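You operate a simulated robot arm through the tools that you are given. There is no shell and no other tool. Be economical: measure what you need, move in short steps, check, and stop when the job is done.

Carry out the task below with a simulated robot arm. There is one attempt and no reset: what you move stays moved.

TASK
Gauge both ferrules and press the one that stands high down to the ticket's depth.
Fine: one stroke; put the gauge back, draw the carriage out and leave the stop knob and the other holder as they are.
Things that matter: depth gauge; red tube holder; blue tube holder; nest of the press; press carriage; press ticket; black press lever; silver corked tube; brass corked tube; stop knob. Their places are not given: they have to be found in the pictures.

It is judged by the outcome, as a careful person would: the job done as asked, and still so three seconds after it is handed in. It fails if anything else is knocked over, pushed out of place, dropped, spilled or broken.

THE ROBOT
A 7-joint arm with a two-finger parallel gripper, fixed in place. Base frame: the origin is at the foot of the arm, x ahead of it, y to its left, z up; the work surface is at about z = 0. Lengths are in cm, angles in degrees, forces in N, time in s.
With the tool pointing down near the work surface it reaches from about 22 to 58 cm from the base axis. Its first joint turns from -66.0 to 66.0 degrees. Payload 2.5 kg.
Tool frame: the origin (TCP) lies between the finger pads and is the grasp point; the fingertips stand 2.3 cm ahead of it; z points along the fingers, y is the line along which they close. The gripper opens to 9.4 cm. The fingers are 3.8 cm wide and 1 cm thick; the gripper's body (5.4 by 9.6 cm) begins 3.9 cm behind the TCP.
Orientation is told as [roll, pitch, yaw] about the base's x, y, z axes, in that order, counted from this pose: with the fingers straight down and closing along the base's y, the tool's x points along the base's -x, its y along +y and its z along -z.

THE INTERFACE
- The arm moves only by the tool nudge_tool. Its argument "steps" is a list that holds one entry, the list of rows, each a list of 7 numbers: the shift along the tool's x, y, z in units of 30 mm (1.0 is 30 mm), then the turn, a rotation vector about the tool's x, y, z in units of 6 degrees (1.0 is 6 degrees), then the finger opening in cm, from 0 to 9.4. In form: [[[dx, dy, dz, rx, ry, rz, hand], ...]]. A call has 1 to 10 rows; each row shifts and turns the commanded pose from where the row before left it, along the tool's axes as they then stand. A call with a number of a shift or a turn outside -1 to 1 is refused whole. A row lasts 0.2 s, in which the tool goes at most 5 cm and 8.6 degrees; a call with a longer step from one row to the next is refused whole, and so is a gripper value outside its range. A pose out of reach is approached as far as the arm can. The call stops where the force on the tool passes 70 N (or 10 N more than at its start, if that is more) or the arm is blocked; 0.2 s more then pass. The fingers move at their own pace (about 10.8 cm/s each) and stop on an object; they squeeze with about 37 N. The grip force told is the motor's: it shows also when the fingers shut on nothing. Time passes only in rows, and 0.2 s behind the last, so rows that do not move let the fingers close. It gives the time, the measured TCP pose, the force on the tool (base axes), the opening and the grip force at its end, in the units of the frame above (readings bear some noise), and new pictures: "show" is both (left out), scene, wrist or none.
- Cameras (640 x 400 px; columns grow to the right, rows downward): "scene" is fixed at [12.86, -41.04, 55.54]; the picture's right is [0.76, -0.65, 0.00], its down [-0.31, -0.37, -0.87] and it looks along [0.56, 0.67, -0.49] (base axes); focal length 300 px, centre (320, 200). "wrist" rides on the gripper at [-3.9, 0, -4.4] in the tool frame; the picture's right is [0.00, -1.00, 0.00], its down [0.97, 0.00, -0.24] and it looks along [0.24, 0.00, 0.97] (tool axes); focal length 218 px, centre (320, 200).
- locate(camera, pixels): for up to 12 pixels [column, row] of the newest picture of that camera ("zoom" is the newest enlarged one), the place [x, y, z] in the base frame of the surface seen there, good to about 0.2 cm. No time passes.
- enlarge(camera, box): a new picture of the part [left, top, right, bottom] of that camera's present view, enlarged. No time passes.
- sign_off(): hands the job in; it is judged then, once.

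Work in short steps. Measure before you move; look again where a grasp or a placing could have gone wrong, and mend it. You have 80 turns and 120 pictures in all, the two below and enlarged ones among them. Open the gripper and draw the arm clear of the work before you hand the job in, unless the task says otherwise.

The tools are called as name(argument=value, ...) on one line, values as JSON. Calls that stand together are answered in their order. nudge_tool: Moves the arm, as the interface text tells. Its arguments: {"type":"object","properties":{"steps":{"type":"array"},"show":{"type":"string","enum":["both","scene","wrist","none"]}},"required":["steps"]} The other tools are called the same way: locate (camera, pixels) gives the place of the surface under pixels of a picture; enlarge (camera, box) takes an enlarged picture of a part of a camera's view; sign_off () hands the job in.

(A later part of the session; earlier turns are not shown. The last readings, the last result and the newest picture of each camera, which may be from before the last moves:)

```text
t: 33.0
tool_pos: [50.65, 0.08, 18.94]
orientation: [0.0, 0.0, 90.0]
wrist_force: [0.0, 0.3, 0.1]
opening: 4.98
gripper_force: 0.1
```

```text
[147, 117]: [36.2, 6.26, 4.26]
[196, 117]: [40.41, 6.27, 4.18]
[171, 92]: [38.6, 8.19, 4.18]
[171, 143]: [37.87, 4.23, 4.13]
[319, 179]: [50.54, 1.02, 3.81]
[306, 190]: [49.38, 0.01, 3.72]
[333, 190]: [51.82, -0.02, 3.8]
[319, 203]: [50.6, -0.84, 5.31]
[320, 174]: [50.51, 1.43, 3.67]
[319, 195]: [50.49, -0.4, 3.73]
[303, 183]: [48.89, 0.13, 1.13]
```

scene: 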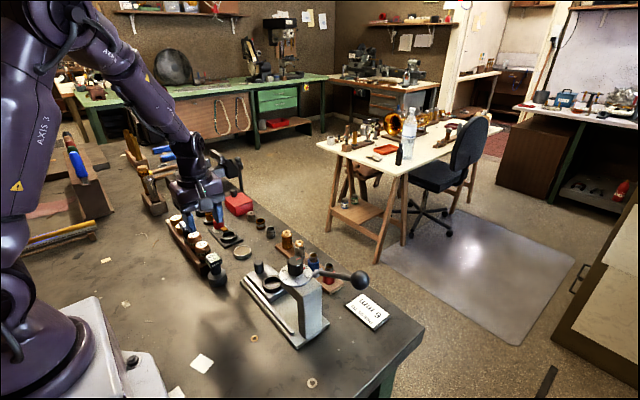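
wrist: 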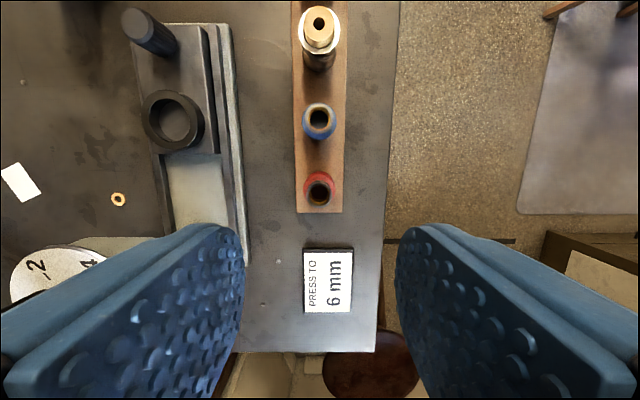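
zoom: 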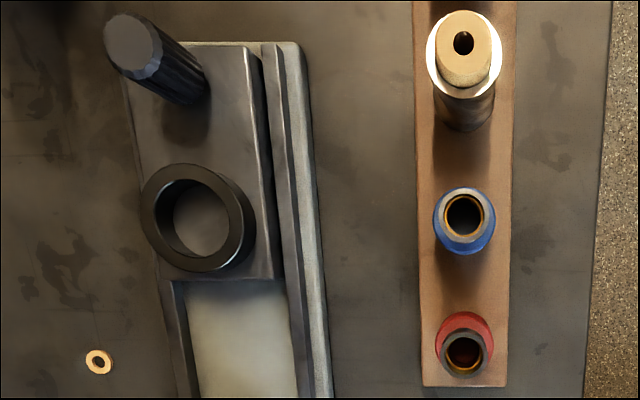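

Red body centre is about (50.6, 0.05), with its top at z 3.8. I'll descend to TCP z≈5.05 and grip its upper centimetre.

nudge_tool(steps=[[[0.01, 0.02, 0.77, 0, 0, 0, 5], [0, 0, 0.77, 0, 0, 0, 5], [0, 0, 0.77, 0, 0, 0, 5], [0, 0, 0.77, 0, 0, 0, 5], [0, 0, 0.77, 0, 0, 0, 5], [0, 0, 0.5, 0, 0, 0, 5], [0, 0, 0.27, 0, 0, 0, 5], [0, 0, 0, 0, 0, 0, 5]]])

enlarge(camera="scene", box=[300, 230, 370, 300])

```text
t: 34.8
tool_pos: [50.53, 0.03, 5.45]
orientation: [0.0, 0.1, 90.0]
wrist_force: [0.0, -0.2, -0.3]
opening: 5.01
gripper_force: 0.1
```

scene: 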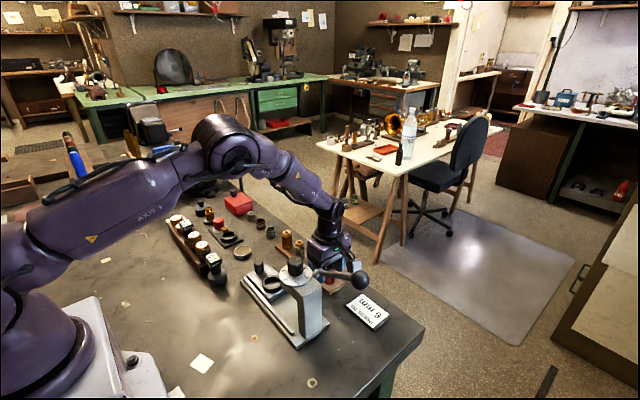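
wrist: 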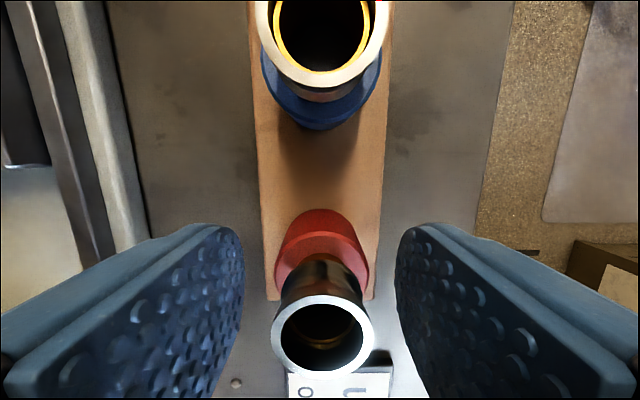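

```text
5.71 times, centred on (335, 265) of scene
```

zoom: 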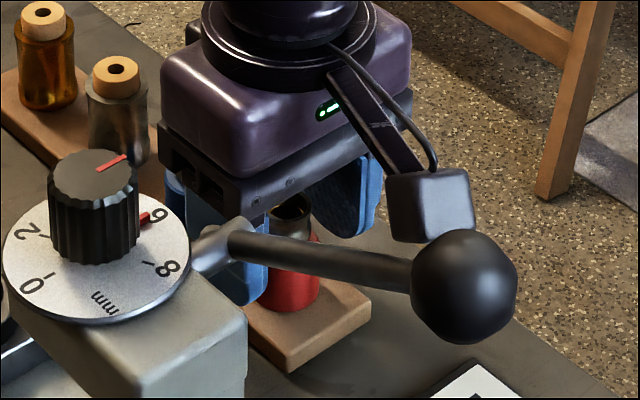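

The red holder is centred between the fingers. I'll lower the last 4 mm, and meanwhile locate the box hanging from the hand (zoom 430,205) for clearance.

locate(camera="zoom", pixels=[[430, 205], [395, 190], [465, 185], [425, 238], [350, 110], [285, 205], [315, 260]])

nudge_tool(steps=[[[0, 0, 0.13, 0, 0, 0, 5], [0, 0, 0, 0, 0, 0, 0], [0, 0, 0, 0, 0, 0, 0], [0, 0, 0, 0, 0, 0, 0], [0, 0, 0, 0, 0, 0, 0]]], show="wrist")

```text
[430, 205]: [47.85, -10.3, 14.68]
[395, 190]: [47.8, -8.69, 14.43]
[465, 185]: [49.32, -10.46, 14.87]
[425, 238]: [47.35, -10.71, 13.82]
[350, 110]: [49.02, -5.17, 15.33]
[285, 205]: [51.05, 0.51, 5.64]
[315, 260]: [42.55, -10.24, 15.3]
```

```text
t: 36.0
tool_pos: [50.46, 0.1, 4.85]
orientation: [0.0, 0.1, 90.0]
wrist_force: [0.5, -0.2, 1.8]
opening: 2.88
gripper_force: 36.8
```

wrist: 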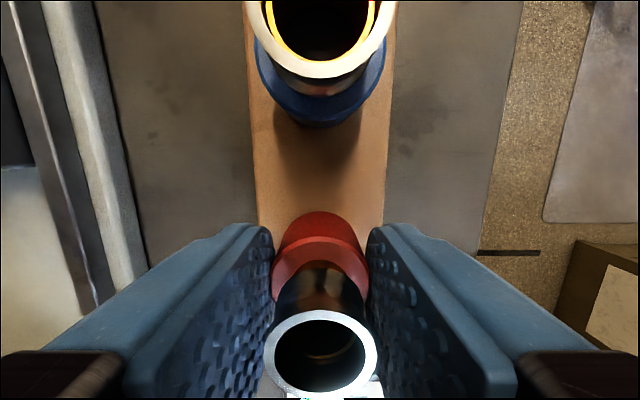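

The box hangs about 10 cm on the hand's -y side, which would strike the press knob at this yaw. I'll lift the holder high and turn the hand toward yaw -90, so the box ends up on the +y side.

nudge_tool(steps=[[[0, 0, -0.2, 0, 0, 0, 0], [0, 0, -0.5, 0, 0, 0, 0], [0, 0, -1, 0, 0, 0, 0], [0, 0, -1, 0, 0, 0, 0], [0, 0, -1, 0, 0, 0, 0], [0, 0, -1, 0, 0, 0, 0], [0, 0, -0.6, 0, 0, 0, 0], [0, 0, 0, 0, 0, 0, 0]]])

nudge_tool(steps=[[[0, 0, 0, 0, 0, 1, 0], [0, 0, 0, 0, 0, 1, 0], [0, 0, 0, 0, 0, 1, 0], [0, 0, 0, 0, 0, 1, 0], [0, 0, 0, 0, 0, 1, 0], [0, 0, 0, 0, 0, 1, 0], [0, 0, 0, 0, 0, 1, 0], [0, 0, 0, 0, 0, 1, 0], [0, 0, 0, 0, 0, 1, 0], [0, 0, 0, 0, 0, 1, 0]]], show="none")

nudge_tool(steps=[[[0, 0, 0, 0, 0, 1, 0], [0, 0, 0, 0, 0, 1, 0], [0, 0, 0, 0, 0, 1, 0], [0, 0, 0, 0, 0, 1, 0], [0, 0, 0, 0, 0, 1, 0], [0, 0, 0, 0, 0, 1, 0], [0, 0, 0, 0, 0, 1, 0], [0, 0, 0, 0, 0, 1, 0], [0, 0, 0, 0, 0, 1, 0], [0, 0, 0, 0, 0, 1, 0]]], show="none")

nudge_tool(steps=[[[0, 0, 0, 0, 0, 1, 0], [0, 0, 0, 0, 0, 1, 0], [0, 0, 0, 0, 0, 1, 0], [0, 0, 0, 0, 0, 1, 0], [0, 0, 0, 0, 0, 1, 0], [0, 0, 0, 0, 0, 1, 0], [0, 0, 0, 0, 0, 1, 0], [0, 0, 0, 0, 0, 1, 0], [0, 0, 0, 0, 0, 1, 0], [0, 0, 0, 0, 0, 1, 0]]])

```text
t: 37.8
tool_pos: [50.61, -0.19, 20.83]
orientation: [0.0, 0.1, 90.0]
wrist_force: [-0.2, -1.0, -1.2]
opening: 2.84
gripper_force: 36.9
```

scene: 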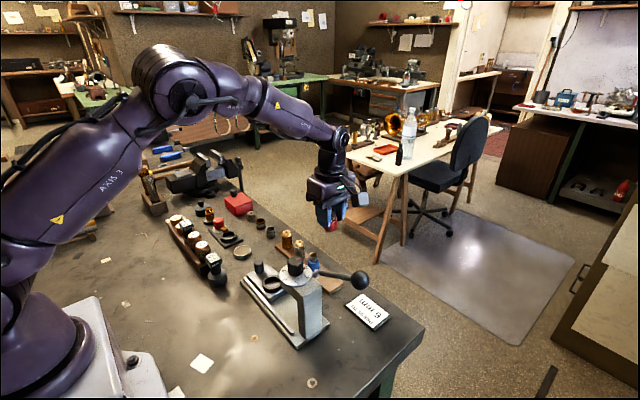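
wrist: 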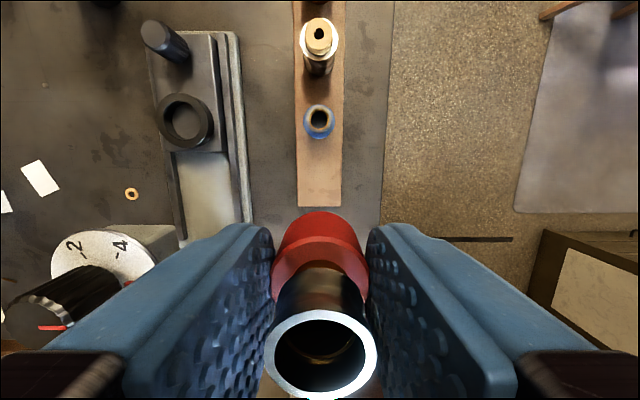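

```text
t: 40.0
tool_pos: [50.54, 0.01, 20.77]
orientation: [-0.1, -0.1, 29.8]
wrist_force: [-0.4, -0.2, -0.3]
opening: 2.87
gripper_force: 36.7
```

```text
t: 42.2
tool_pos: [50.58, -0.09, 20.71]
orientation: [0.0, 0.0, -30.1]
wrist_force: [-0.4, -0.4, -2.1]
opening: 2.89
gripper_force: 36.9
```

```text
t: 44.4
tool_pos: [50.57, 0.04, 20.69]
orientation: [0.0, 0.0, -90.2]
wrist_force: [0.1, -0.7, -1.8]
opening: 2.87
gripper_force: 36.7
```

scene: 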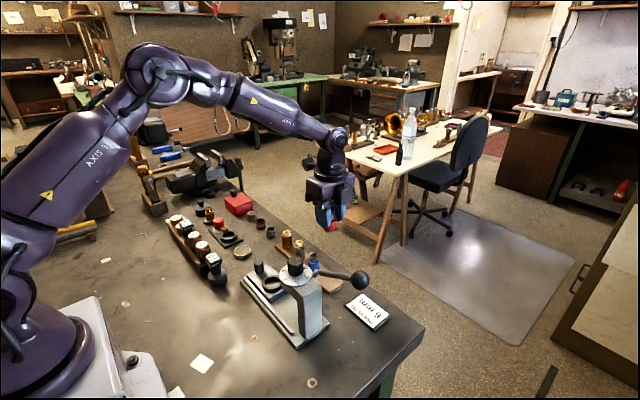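
wrist: 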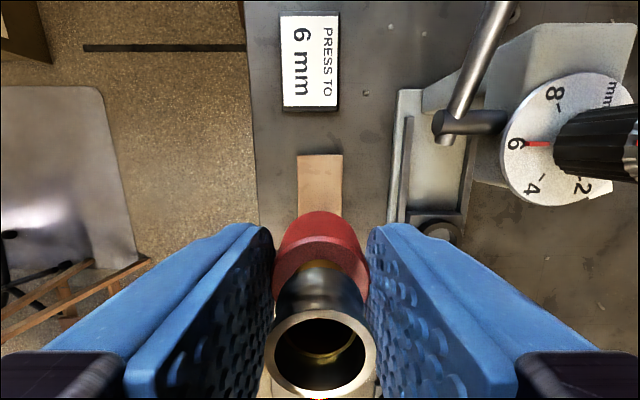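

Turned to yaw -90 with the holder firm. I'll move over the nest at about (38.15, 6.15).

nudge_tool(steps=[[[0.41, -0.7, 0, 0, 0, 0, 0], [0.41, -0.8, 0, 0, 0, 0, 0], [0.41, -0.88, 0, 0, 0, 0, 0], [0.41, -0.88, 0, 0, 0, 0, 0], [0.41, -0.88, 0, 0, 0, 0, 0], [0, 0, 0.6, 0, 0, 0, 0], [0, 0, 0.6, 0, 0, 0, 0], [0, 0, 0.6, 0, 0, 0, 0], [0, 0, 0, 0, 0, 0, 0]]])

enlarge(camera="scene", box=[230, 210, 330, 310])

```text
t: 46.4
tool_pos: [38.06, 6.07, 15.41]
orientation: [0.0, -0.1, -90.0]
wrist_force: [-0.1, -0.5, -1.3]
opening: 2.89
gripper_force: 37.1
```

scene: 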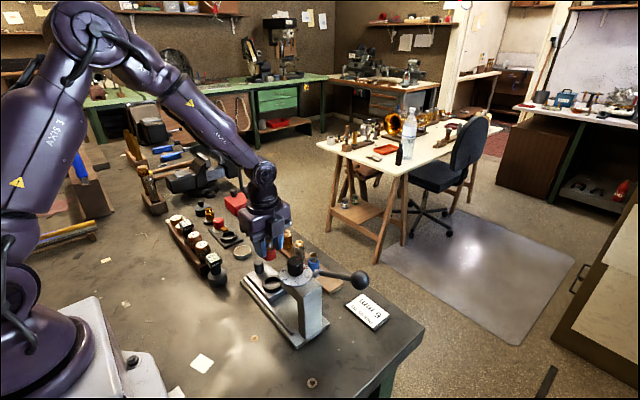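
wrist: 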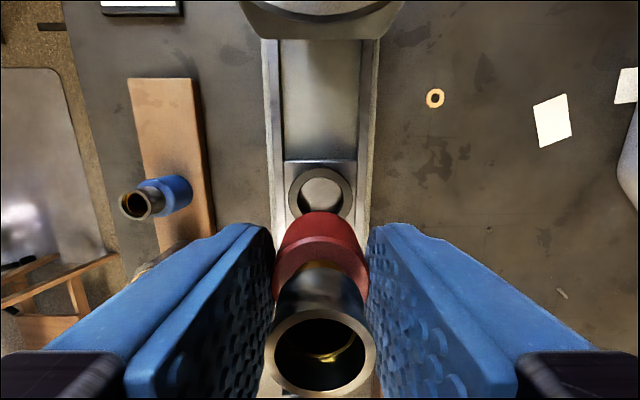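

```text
4.00 times, centred on (280, 260) of scene
```

zoom: 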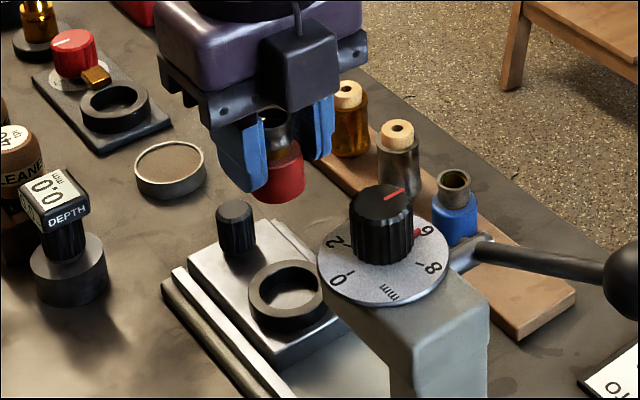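

locate(camera="zoom", pixels=[[300, 65], [265, 90], [335, 90], [295, 110], [285, 180], [380, 195], [300, 20]])

locate(camera="wrist", pixels=[[290, 188], [352, 188], [321, 168], [300, 212], [321, 190], [320, 6], [277, 100], [376, 100]])

enlarge(camera="wrist", box=[260, 140, 380, 240])

```text
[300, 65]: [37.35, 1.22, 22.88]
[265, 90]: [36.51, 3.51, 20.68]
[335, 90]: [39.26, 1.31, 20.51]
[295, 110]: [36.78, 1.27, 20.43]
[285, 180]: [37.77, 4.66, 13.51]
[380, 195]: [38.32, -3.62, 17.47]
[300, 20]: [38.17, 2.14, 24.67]
```

```text
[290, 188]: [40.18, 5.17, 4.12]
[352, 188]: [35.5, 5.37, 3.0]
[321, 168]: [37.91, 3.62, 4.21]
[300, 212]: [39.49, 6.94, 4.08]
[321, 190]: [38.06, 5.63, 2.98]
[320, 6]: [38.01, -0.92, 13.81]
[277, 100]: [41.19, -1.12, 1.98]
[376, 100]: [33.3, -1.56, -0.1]
```

```text
4.00 times, centred on (320, 190) of wrist
```

zoom: 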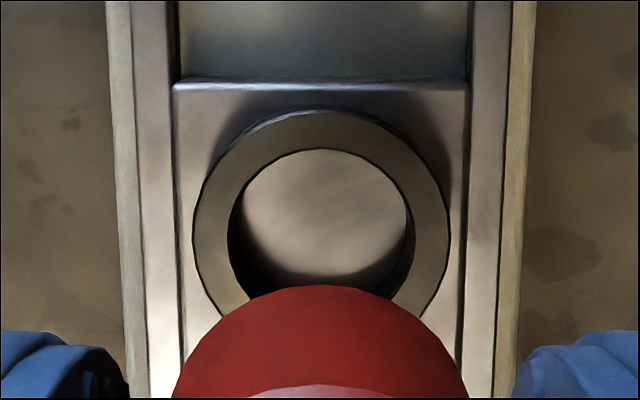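

The ring centre works out at about (38.05, 5.95), with an inner radius of about 1.7. I'll lower to just above the ring and check.

nudge_tool(steps=[[[-0.04, 0, 0.6, 0, 0, 0, 0], [0, 0, 0.6, 0, 0, 0, 0], [0, 0, 0.6, 0, 0, 0, 0], [0, 0, 0.4, 0, 0, 0, 0], [0, 0, 0.1, 0, 0, 0, 0], [0, 0, 0, 0, 0, 0, 0]]])

enlarge(camera="scene", box=[240, 240, 310, 310])

```text
t: 47.8
tool_pos: [38.26, 5.92, 8.37]
orientation: [0.1, 0.0, -90.1]
wrist_force: [0.3, -1.1, -0.7]
opening: 2.86
gripper_force: 37.1
```

scene: 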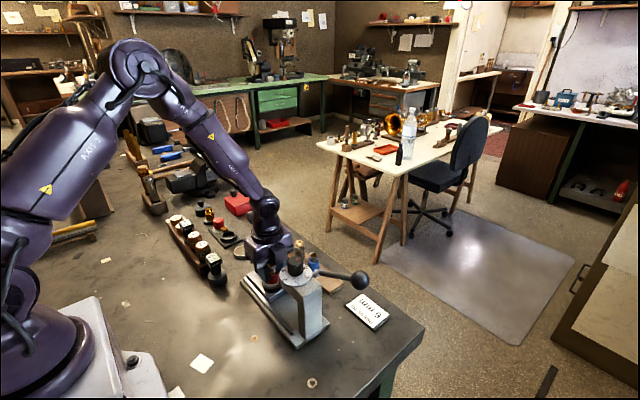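
wrist: 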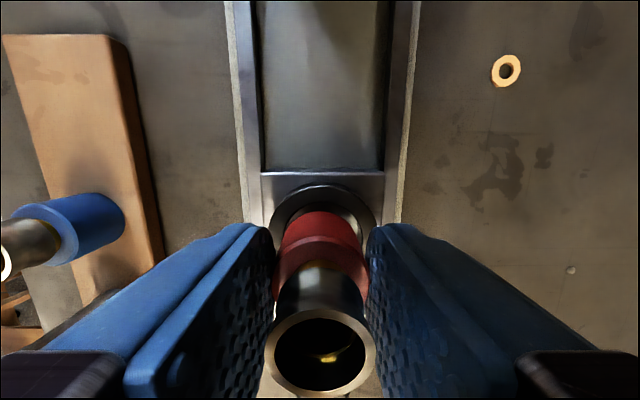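

```text
5.71 times, centred on (275, 275) of scene
```

zoom: 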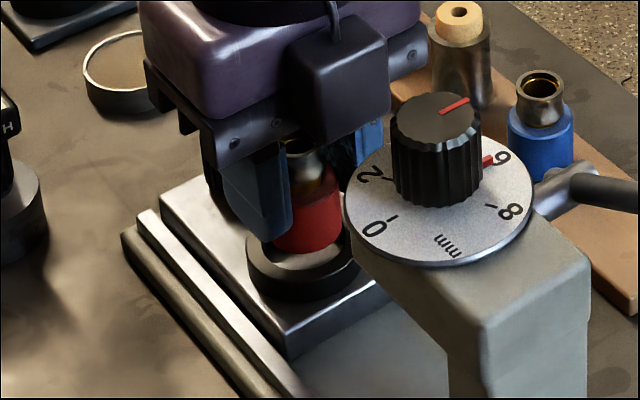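

enlarge(camera="wrist", box=[240, 160, 400, 280])

```text
3.33 times, centred on (320, 220) of wrist
```

zoom: 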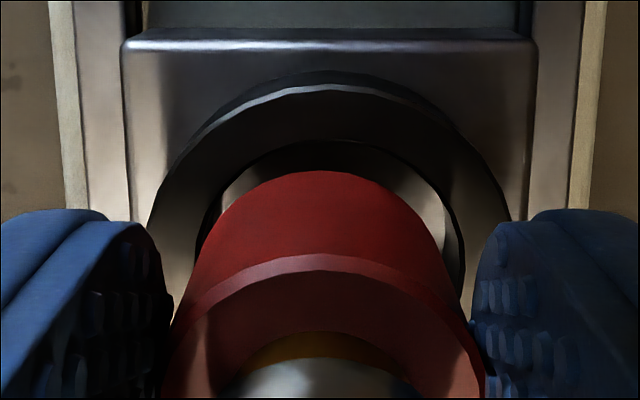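

Holder and ring agree within about 0.5 mm in y and about 1 mm in x. I'll lower slowly into the nest.

nudge_tool(steps=[[[0, 0, 0.08, 0, 0, 0, 0], [0, 0, 0.08, 0, 0, 0, 0], [0, 0, 0.08, 0, 0, 0, 0], [0, 0, 0.08, 0, 0, 0, 0], [0, 0, 0.08, 0, 0, 0, 0], [0, 0, 0, 0, 0, 0, 0]]], show="wrist")

```text
t: 49.2
tool_pos: [38.1, 6.0, 7.27]
orientation: [0.0, -0.1, -90.0]
wrist_force: [0.0, 0.6, -2.4]
opening: 2.87
gripper_force: 36.9
```

wrist: 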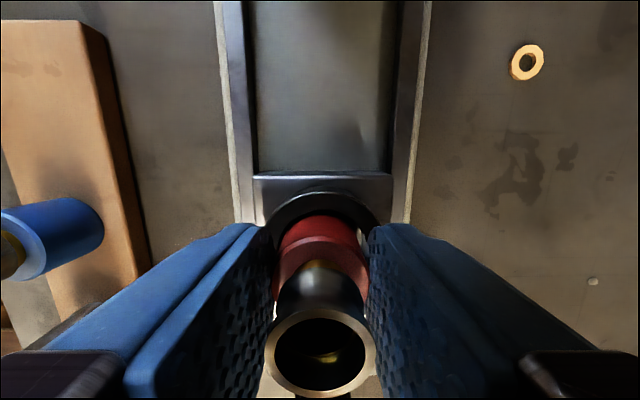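

The holder is entering the ring with no contact force. Continuing down in small steps.

nudge_tool(steps=[[[0, 0, 0.05, 0, 0, 0, 0], [0, 0, 0.05, 0, 0, 0, 0], [0, 0, 0.04, 0, 0, 0, 0], [0, 0, 0.03, 0, 0, 0, 0]]], show="none")

```text
t: 50.2
tool_pos: [38.09, 5.8, 6.73]
orientation: [0.0, 0.0, -90.0]
wrist_force: [-1.6, 0.4, 1.9]
opening: 2.83
gripper_force: 36.7
```

nudge_tool(steps=[[[0, 0, 0.02, 0, 0, 0, 0], [0, 0, 0, 0, 0, 0, 0]]])

enlarge(camera="scene", box=[240, 240, 310, 310])

enlarge(camera="wrist", box=[240, 160, 400, 280])

```text
t: 50.8
tool_pos: [38.16, 5.99, 6.77]
orientation: [0.0, -0.1, -90.1]
wrist_force: [-8.4, -1.4, 25.8]
opening: 2.89
gripper_force: 37.3
```

scene: 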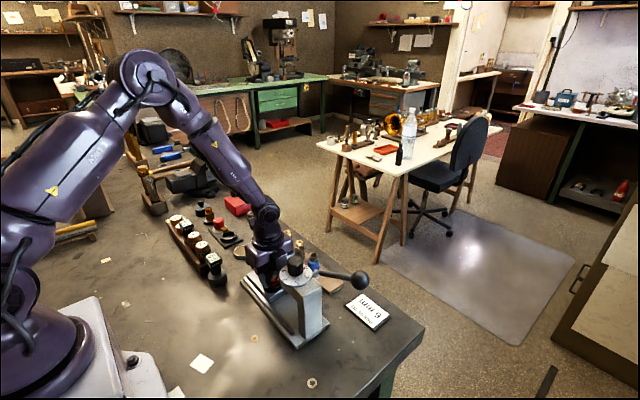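
wrist: 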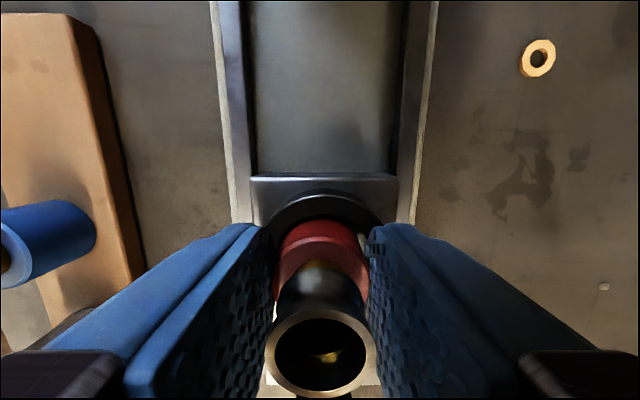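

```text
5.71 times, centred on (275, 275) of scene
```

zoom: 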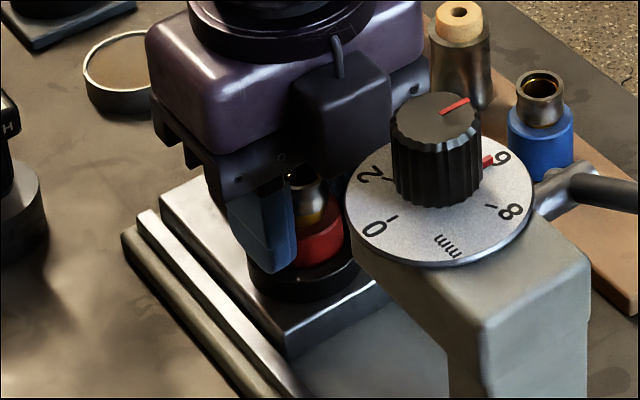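

```text
3.33 times, centred on (320, 220) of wrist
```

zoom: 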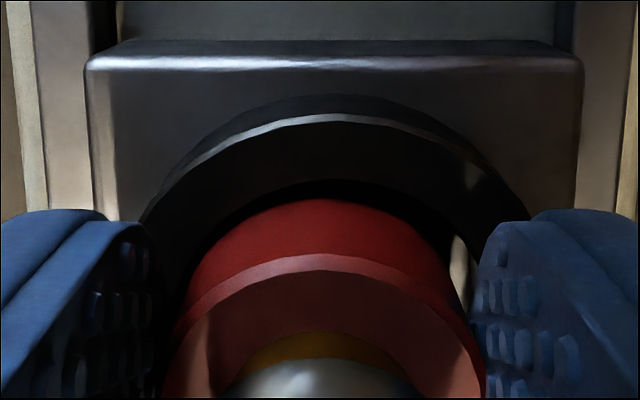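

It is seated (contact about 26 N). I'll ease off, release and rise.

nudge_tool(steps=[[[0, 0, -0.02, 0, 0, 0, 0], [0, 0, 0, 0, 0, 0, 5], [0, 0, 0, 0, 0, 0, 5], [0, 0, -0.3, 0, 0, 0, 5], [0, 0, -0.7, 0, 0, 0, 5], [0, 0, -0.8, 0, 0, 0, 5], [0, 0, -0.8, 0, 0, 0, 5]]])

enlarge(camera="scene", box=[235, 240, 315, 310])

```text
t: 52.4
tool_pos: [37.9, 6.04, 14.63]
orientation: [-0.2, 0.0, -90.0]
wrist_force: [-0.1, -0.4, -0.6]
opening: 5.01
gripper_force: 0.0
```

scene: 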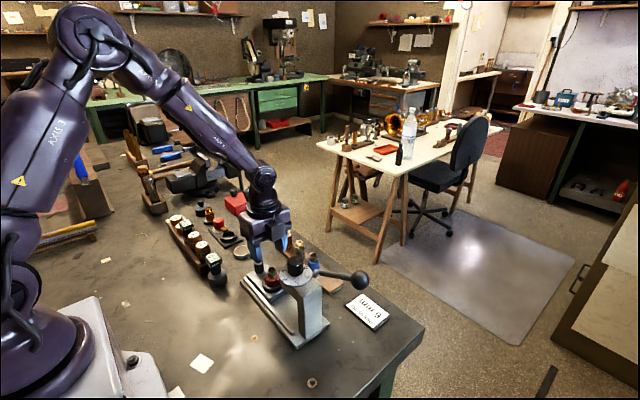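
wrist: 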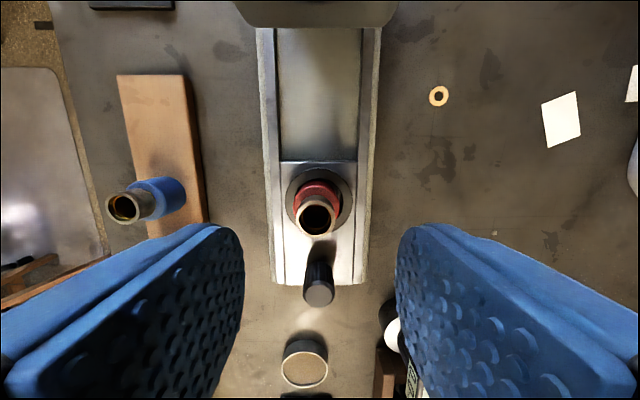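

```text
5.71 times, centred on (275, 275) of scene
```

zoom: 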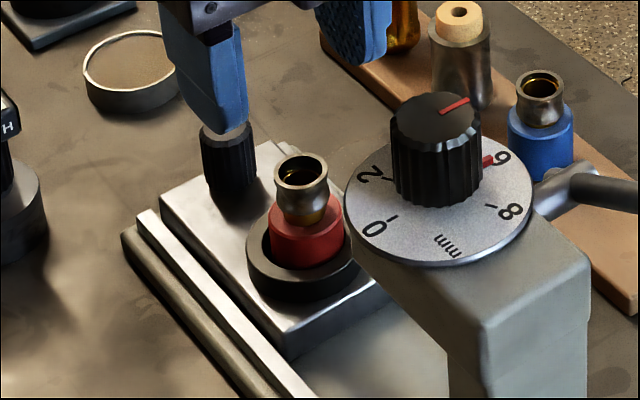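

The holder sits upright in the nest. I'll locate the handle and the surroundings on the +y side.

locate(camera="wrist", pixels=[[319, 293], [305, 292], [334, 292], [319, 303], [316, 217], [285, 270], [352, 270], [305, 345], [320, 3], [320, 26]])

locate(camera="scene", pixels=[[218, 220], [232, 238], [242, 252], [213, 207], [199, 205], [270, 268]])

```text
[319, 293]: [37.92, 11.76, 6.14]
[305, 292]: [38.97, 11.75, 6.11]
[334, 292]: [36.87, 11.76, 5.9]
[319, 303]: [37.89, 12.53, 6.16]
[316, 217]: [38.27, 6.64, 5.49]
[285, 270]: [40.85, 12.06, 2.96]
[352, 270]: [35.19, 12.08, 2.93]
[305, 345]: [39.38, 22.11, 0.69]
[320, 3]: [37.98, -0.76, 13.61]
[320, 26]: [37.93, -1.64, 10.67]
```

```text
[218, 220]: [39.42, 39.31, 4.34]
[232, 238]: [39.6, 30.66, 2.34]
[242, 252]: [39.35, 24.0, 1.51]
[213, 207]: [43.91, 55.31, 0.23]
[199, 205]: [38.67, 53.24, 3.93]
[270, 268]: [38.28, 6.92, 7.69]
```

The handle axis is (37.92, 11.6), z 3.1–6.15. I'll move behind it and tilt the hand 20° back toward +y, so the wrist camera clears the press head when the carriage is in.

nudge_tool(steps=[[[0.58, 0, 0, 0, 0, 0, 5], [0.58, 0, 0, 0, 0, 0, 5], [0.58, 0, 0.2, 0, 0, 0, 5], [0.58, 0, 0.2, 0, 0, 0, 5], [0, 0, 0, 0, -0.833, 0, 5], [0, 0, 0, 0, -0.833, 0, 5], [0, 0, 0, 0, -0.833, 0, 5], [0, 0, 0, 0, -0.833, 0, 5], [0, 0, 0, 0, 0, 0, 5]]])

```text
t: 54.4
tool_pos: [38.14, 13.03, 13.27]
orientation: [0.0, -20.1, -90.1]
wrist_force: [0.4, -0.1, 1.2]
opening: 4.99
gripper_force: 0.1
```

scene: 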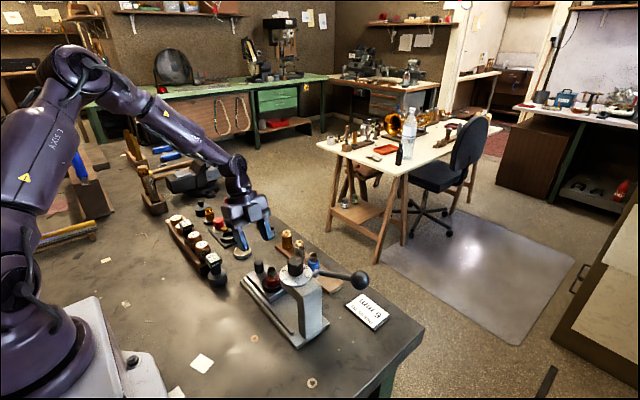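
wrist: 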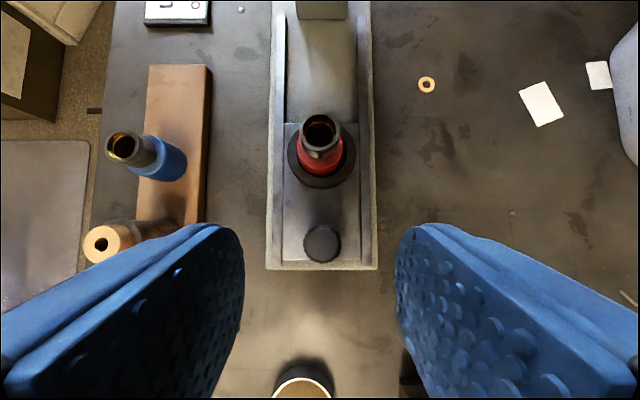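

The tilt is right. I'll descend straight down (tool x +0.2, z +0.545 per row) around the handle.

nudge_tool(steps=[[[0.2, -0.05, 0.545, 0, 0, 0, 5], [0.2, 0, 0.545, 0, 0, 0, 5], [0.2, 0, 0.545, 0, 0, 0, 5], [0.17, 0, 0.46, 0, 0, 0, 5], [0, 0, 0, 0, 0, 0, 5]]])

enlarge(camera="scene", box=[230, 230, 310, 310])

```text
t: 55.6
tool_pos: [38.08, 12.72, 6.72]
orientation: [0.0, -19.9, -89.9]
wrist_force: [-0.7, 0.9, 0.2]
opening: 5.0
gripper_force: 0.1
```

scene: 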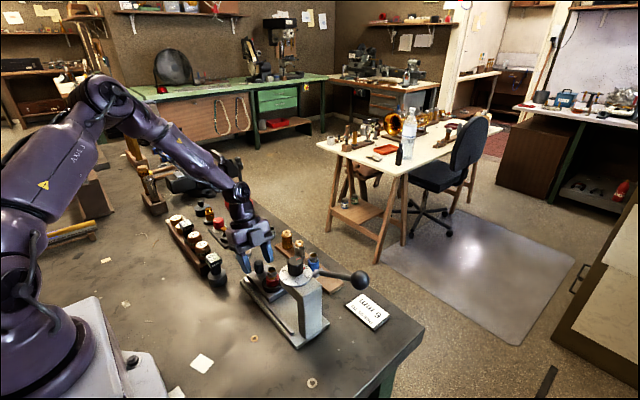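
wrist: 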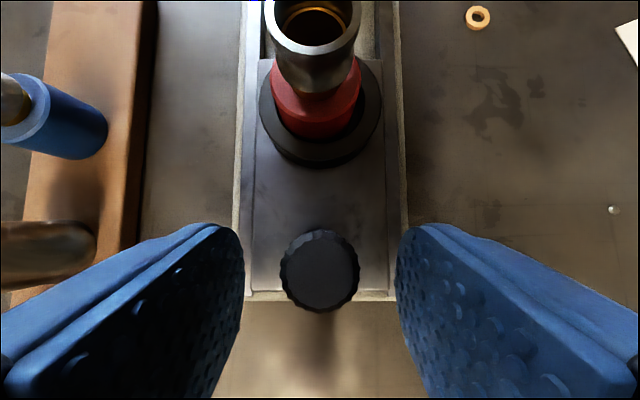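

```text
5.00 times, centred on (270, 270) of scene
```

zoom: 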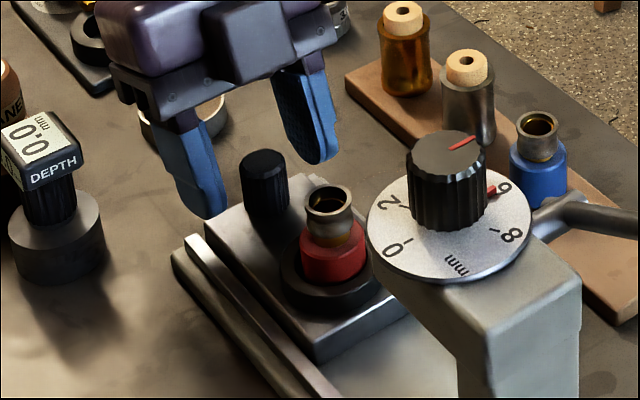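

The handle is between the finger pads. I'll lower 2 mm and grip it.

nudge_tool(steps=[[[0.02, 0, 0.06, 0, 0, 0, 5], [0, 0, 0, 0, 0, 0, 0], [0, 0, 0, 0, 0, 0, 0], [0, 0, 0, 0, 0, 0, 0], [0, 0, 0, 0, 0, 0, 0]]], show="wrist")

```text
t: 56.8
tool_pos: [37.95, 12.87, 6.46]
orientation: [0.1, -19.9, -90.0]
wrist_force: [8.2, 0.1, -4.6]
opening: 2.16
gripper_force: 44.9
```

wrist: 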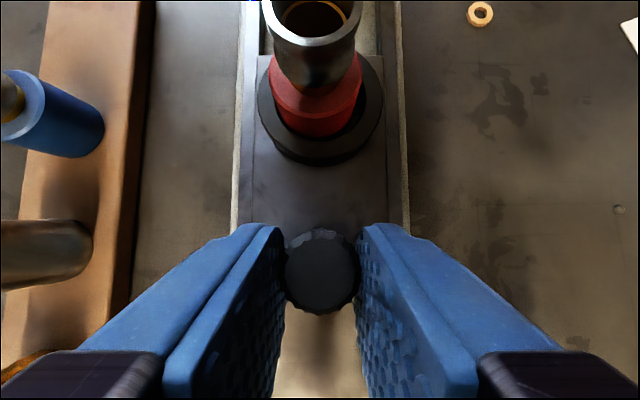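

It's gripped. I'll slide the carriage in along -y, 3 cm first.

nudge_tool(steps=[[[-0.157, 0.02, 0.057, 0, 0, 0, 0], [-0.313, 0, 0.114, 0, 0, 0, 0], [-0.313, 0, 0.114, 0, 0, 0, 0], [-0.157, 0, 0.057, 0, 0, 0, 0], [0, 0, 0, 0, 0, 0, 0]]])

enlarge(camera="scene", box=[240, 220, 330, 310])

```text
t: 58.0
tool_pos: [38.01, 9.9, 6.47]
orientation: [0.1, -20.0, -90.1]
wrist_force: [3.4, 0.8, 14.8]
opening: 2.18
gripper_force: 44.8
```

scene: 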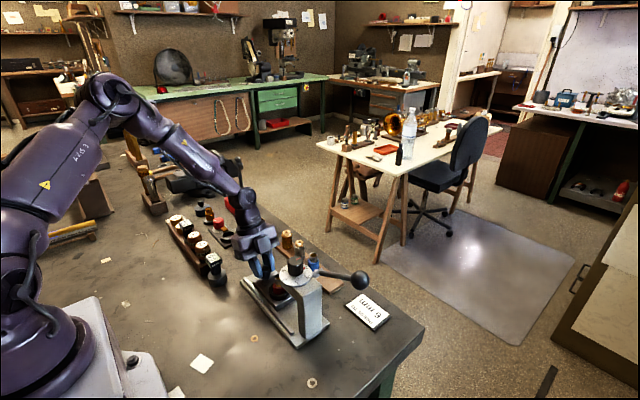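
wrist: 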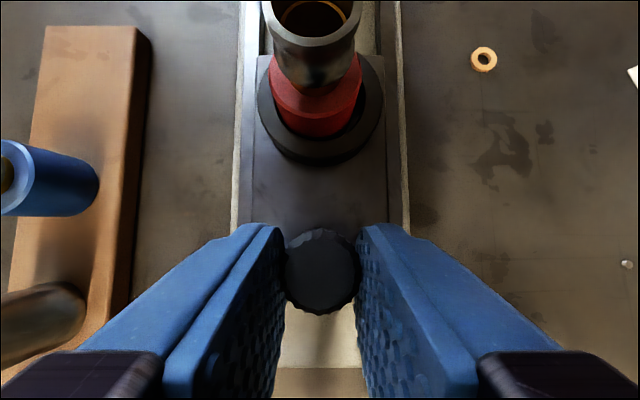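

```text
4.44 times, centred on (285, 265) of scene
```

zoom: 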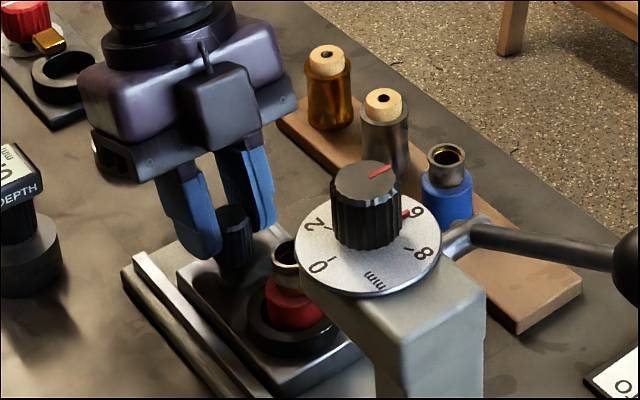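

The carriage slides well. I'll continue 4 cm with a slight unloading upward.

nudge_tool(steps=[[[-0.24, 0, 0.06, 0, 0, 0, 0], [-0.313, 0, 0.114, 0, 0, 0, 0], [-0.313, 0, 0.114, 0, 0, 0, 0], [-0.313, 0, 0.114, 0, 0, 0, 0], [-0.1, 0, 0.036, 0, 0, 0, 0], [0, 0, 0, 0, 0, 0, 0]]])

enlarge(camera="scene", box=[240, 220, 330, 310])

```text
t: 59.4
tool_pos: [38.0, 5.93, 6.52]
orientation: [-0.2, -20.0, -89.9]
wrist_force: [1.1, 0.3, -5.3]
opening: 2.15
gripper_force: 44.9
```

scene: 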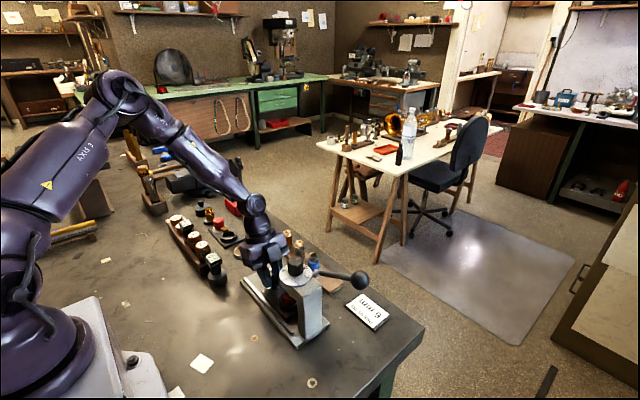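
wrist: 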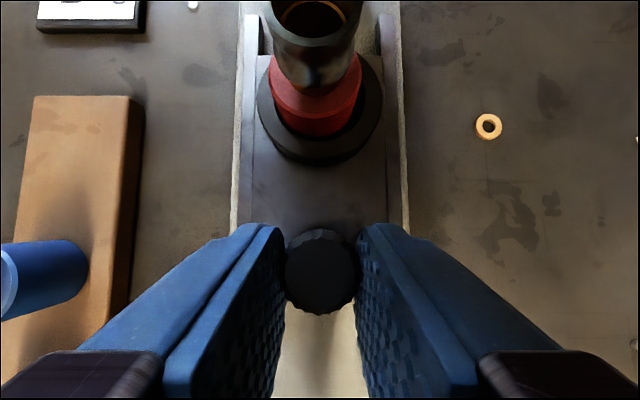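

```text
4.44 times, centred on (285, 265) of scene
```

zoom: 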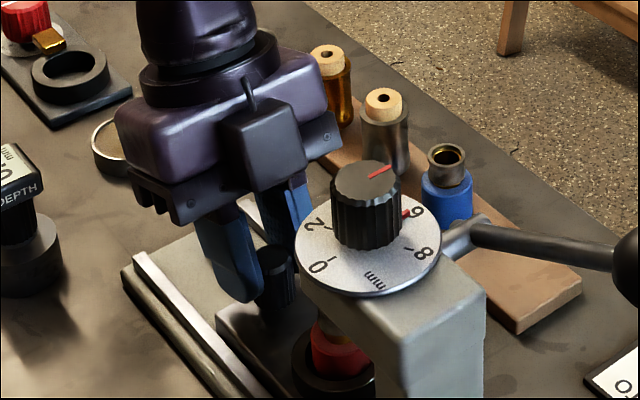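

Travel is 7 cm so far, with about 3.8 cm of clearance to the dial. I'll go 2 cm more, then creep to the stop.

nudge_tool(steps=[[[-0.25, 0, 0.091, 0, 0, 0, 0], [-0.25, 0, 0.091, 0, 0, 0, 0], [-0.13, 0, 0.047, 0, 0, 0, 0], [-0.06, 0, 0.022, 0, 0, 0, 0], [0, 0, 0, 0, 0, 0, 0]]])

enlarge(camera="scene", box=[240, 220, 330, 310])

```text
t: 60.6
tool_pos: [37.9, 3.75, 6.53]
orientation: [0.0, -20.1, -90.1]
wrist_force: [2.8, -2.0, -22.6]
opening: 2.15
gripper_force: 45.3
```

scene: 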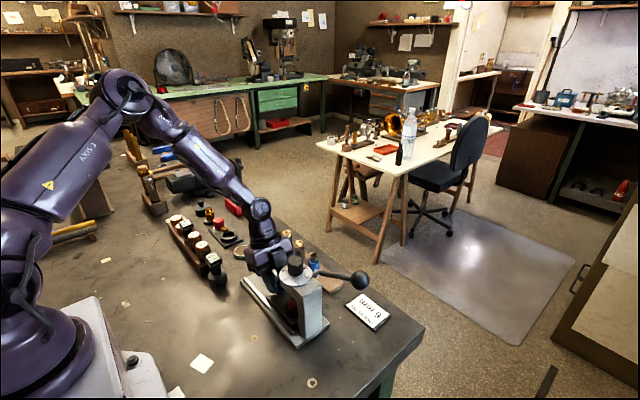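
wrist: 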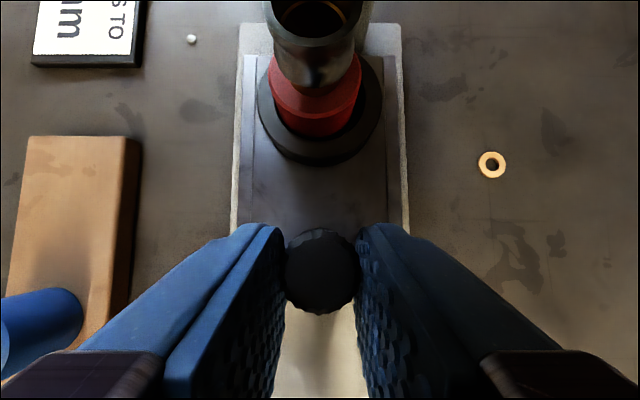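

```text
4.44 times, centred on (285, 265) of scene
```

zoom: 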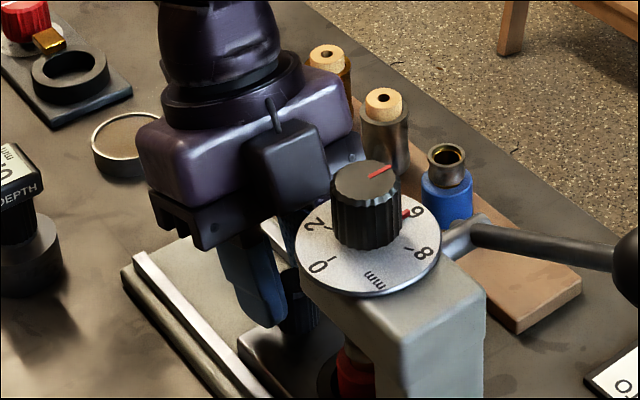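

Travel is 9.1 cm, with the holder near y≈-3.2. I'll unload the 22 N upward pull and creep on to the stop.

nudge_tool(steps=[[[-0.03, 0, 0.04, 0, 0, 0, 0], [-0.04, 0, 0.0145, 0, 0, 0, 0], [-0.04, 0, 0.0145, 0, 0, 0, 0], [-0.04, 0, 0.0145, 0, 0, 0, 0], [0, 0, 0, 0, 0, 0, 0]]], show="none")

```text
t: 61.8
tool_pos: [38.01, 3.03, 6.49]
orientation: [0.0, -19.9, -90.0]
wrist_force: [-3.6, -2.6, 8.2]
opening: 2.18
gripper_force: 44.6
```

nudge_tool(steps=[[[-0.04, 0, 0.0145, 0, 0, 0, 0], [-0.04, 0, 0.0145, 0, 0, 0, 0], [0, 0, 0, 0, 0, 0, 0]]])

enlarge(camera="scene", box=[250, 230, 330, 310])

```text
t: 62.6
tool_pos: [38.04, 2.93, 6.55]
orientation: [0.0, -20.0, -90.0]
wrist_force: [-16.7, 1.4, 29.9]
opening: 2.16
gripper_force: 45.0
```

scene: 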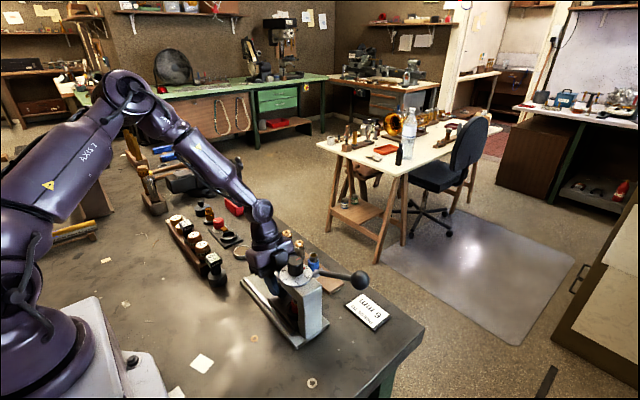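
wrist: 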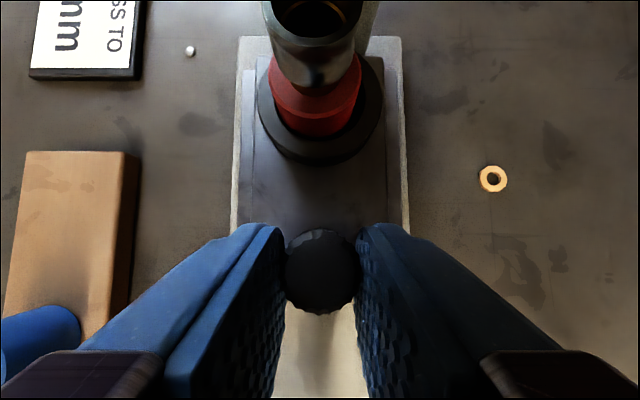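

```text
5.00 times, centred on (290, 270) of scene
```

zoom: 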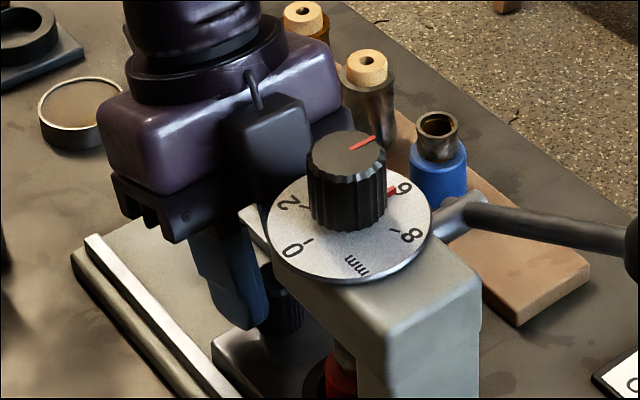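

No y stop is felt yet, and there is some z and x load. I'll unload and creep further.

nudge_tool(steps=[[[-0.01, -0.025, -0.03, 0, 0, 0, 0], [-0.04, 0, 0.0145, 0, 0, 0, 0], [-0.03, 0, 0.011, 0, 0, 0, 0], [0, 0, 0, 0, 0, 0, 0]]], show="none")

```text
t: 63.6
tool_pos: [37.98, 2.91, 6.51]
orientation: [0.2, -19.8, -89.8]
wrist_force: [14.6, 12.3, -24.2]
opening: 2.17
gripper_force: 45.5
```

fy is now +12 N with no further motion, so the carriage is at its stop (travel about 9.9 cm). I'll release and back out along the tool axis.

nudge_tool(steps=[[[0.02, 0, 0.01, 0, 0, 0, 0], [0, 0, 0, 0, 0, 0, 5], [0, 0, 0, 0, 0, 0, 5], [0, 0, -0.3, 0, 0, 0, 5], [0, 0, -0.8, 0, 0, 0, 5], [0, 0, -1, 0, 0, 0, 5], [0, 0, -1, 0, 0, 0, 5], [0, 0, -1, 0, 0, 0, 5]]])

enlarge(camera="scene", box=[250, 240, 350, 330])

enlarge(camera="wrist", box=[220, 0, 420, 150])

```text
t: 65.4
tool_pos: [38.0, 7.07, 18.23]
orientation: [-0.1, -19.9, -89.9]
wrist_force: [0.0, 1.1, 0.1]
opening: 5.02
gripper_force: 0.1
```

scene: 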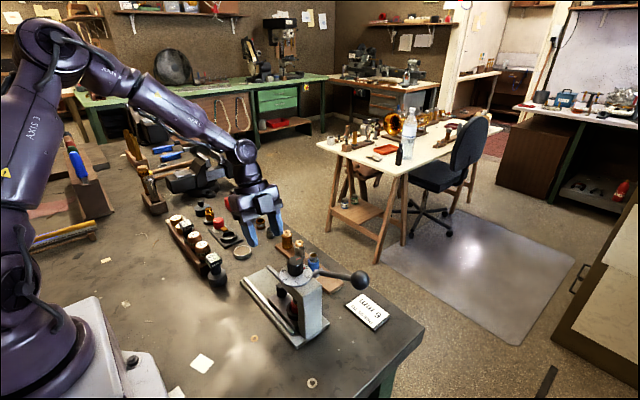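
wrist: 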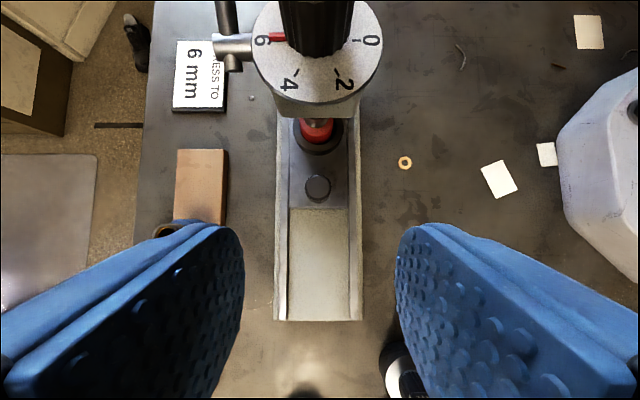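

```text
4.44 times, centred on (300, 285) of scene
```

zoom: 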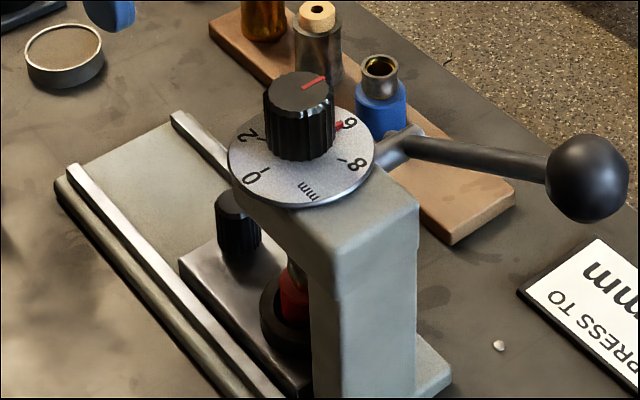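

```text
2.67 times, centred on (320, 75) of wrist
```

zoom: 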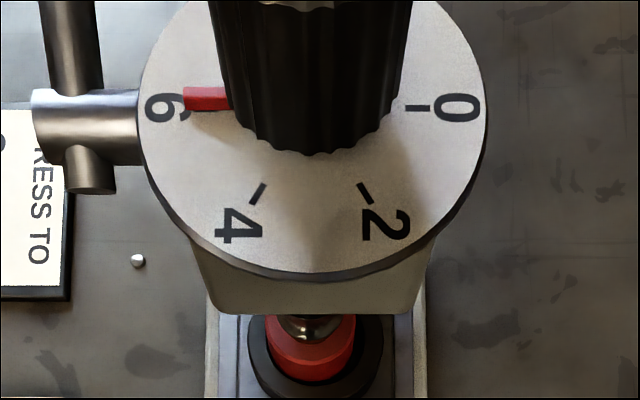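

The carriage is in under the ram and the stop is at 6. Now I'll measure the lever's pivot, shaft and ball.

locate(camera="scene", pixels=[[360, 280], [352, 278], [367, 280], [360, 273], [360, 288], [345, 275], [335, 271], [338, 273], [341, 268], [340, 275]])

locate(camera="wrist", pixels=[[226, 15], [233, 45], [222, 45], [245, 45], [232, 66]])

enlarge(camera="scene", box=[310, 250, 380, 300])

```text
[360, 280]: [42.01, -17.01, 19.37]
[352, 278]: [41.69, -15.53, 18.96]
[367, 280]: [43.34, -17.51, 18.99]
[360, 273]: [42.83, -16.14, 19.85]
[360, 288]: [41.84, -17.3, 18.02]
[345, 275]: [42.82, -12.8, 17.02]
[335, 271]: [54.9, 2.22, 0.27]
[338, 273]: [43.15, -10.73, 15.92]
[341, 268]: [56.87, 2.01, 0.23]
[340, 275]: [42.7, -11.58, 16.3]
```

```text
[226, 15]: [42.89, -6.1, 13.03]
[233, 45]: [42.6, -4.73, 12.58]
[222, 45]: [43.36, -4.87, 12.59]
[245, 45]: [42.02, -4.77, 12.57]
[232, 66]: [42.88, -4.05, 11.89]
```

```text
8.00 times, centred on (345, 275) of scene
```

zoom: 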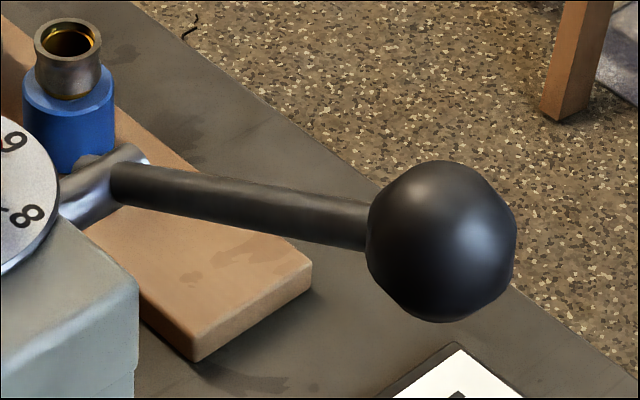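

Lever pivot is about (42.9, -4.6, 12.2) and the ball centre about (42.8, -16.2, 18.8), radius 1.35, roughly 30° above horizontal. I'll rise, remove the tilt and return to yaw 0 before going above the ball.

nudge_tool(steps=[[[-0.34, 0, -0.94, 0, 0, 0, 2], [-0.34, 0, -0.94, 0, 0, 0, 0], [-0.34, 0, -0.94, 0, 0, 0, 0], [-0.34, 0, -0.94, 0, 0, 0, 0], [0, 0, 0, 0, 0.833, 0, 0], [0, 0, 0, 0, 0.833, 0, 0], [0, 0, 0, 0, 0.833, 0, 0], [0, 0, 0, 0, 0.833, 0, 0]]], show="none")

nudge_tool(steps=[[[0, 0, 0, 0, 0, -1, 0], [0, 0, 0, 0, 0, -1, 0], [0, 0, 0, 0, 0, -1, 0], [0, 0, 0, 0, 0, -1, 0], [0, 0, 0, 0, 0, -1, 0], [0, 0, 0, 0, 0, -1, 0], [0, 0, 0, 0, 0, -1, 0], [0, 0, 0, 0, 0, -1, 0]]], show="none")

nudge_tool(steps=[[[0, 0, 0, 0, 0, -1, 0], [0, 0, 0, 0, 0, -1, 0], [0, 0, 0, 0, 0, -1, 0], [0, 0, 0, 0, 0, -1, 0], [0, 0, 0, 0, 0, -1, 0], [0, 0, 0, 0, 0, -1, 0], [0, 0, 0, 0, 0, -1, 0]]], show="none")

```text
t: 67.2
tool_pos: [38.0, 6.95, 30.18]
orientation: [0.0, 0.0, -90.0]
wrist_force: [-0.2, 0.2, 0.2]
opening: 0.0
gripper_force: 36.5
```

```text
t: 69.0
tool_pos: [38.1, 6.99, 30.19]
orientation: [0.1, 0.1, -41.9]
wrist_force: [-0.2, 0.1, 0.2]
opening: 0.0
gripper_force: 36.9
```

```text
t: 70.6
tool_pos: [37.94, 6.92, 30.07]
orientation: [0.0, 0.0, 0.1]
wrist_force: [0.2, -1.2, -0.1]
opening: 0.0
gripper_force: 36.5
```

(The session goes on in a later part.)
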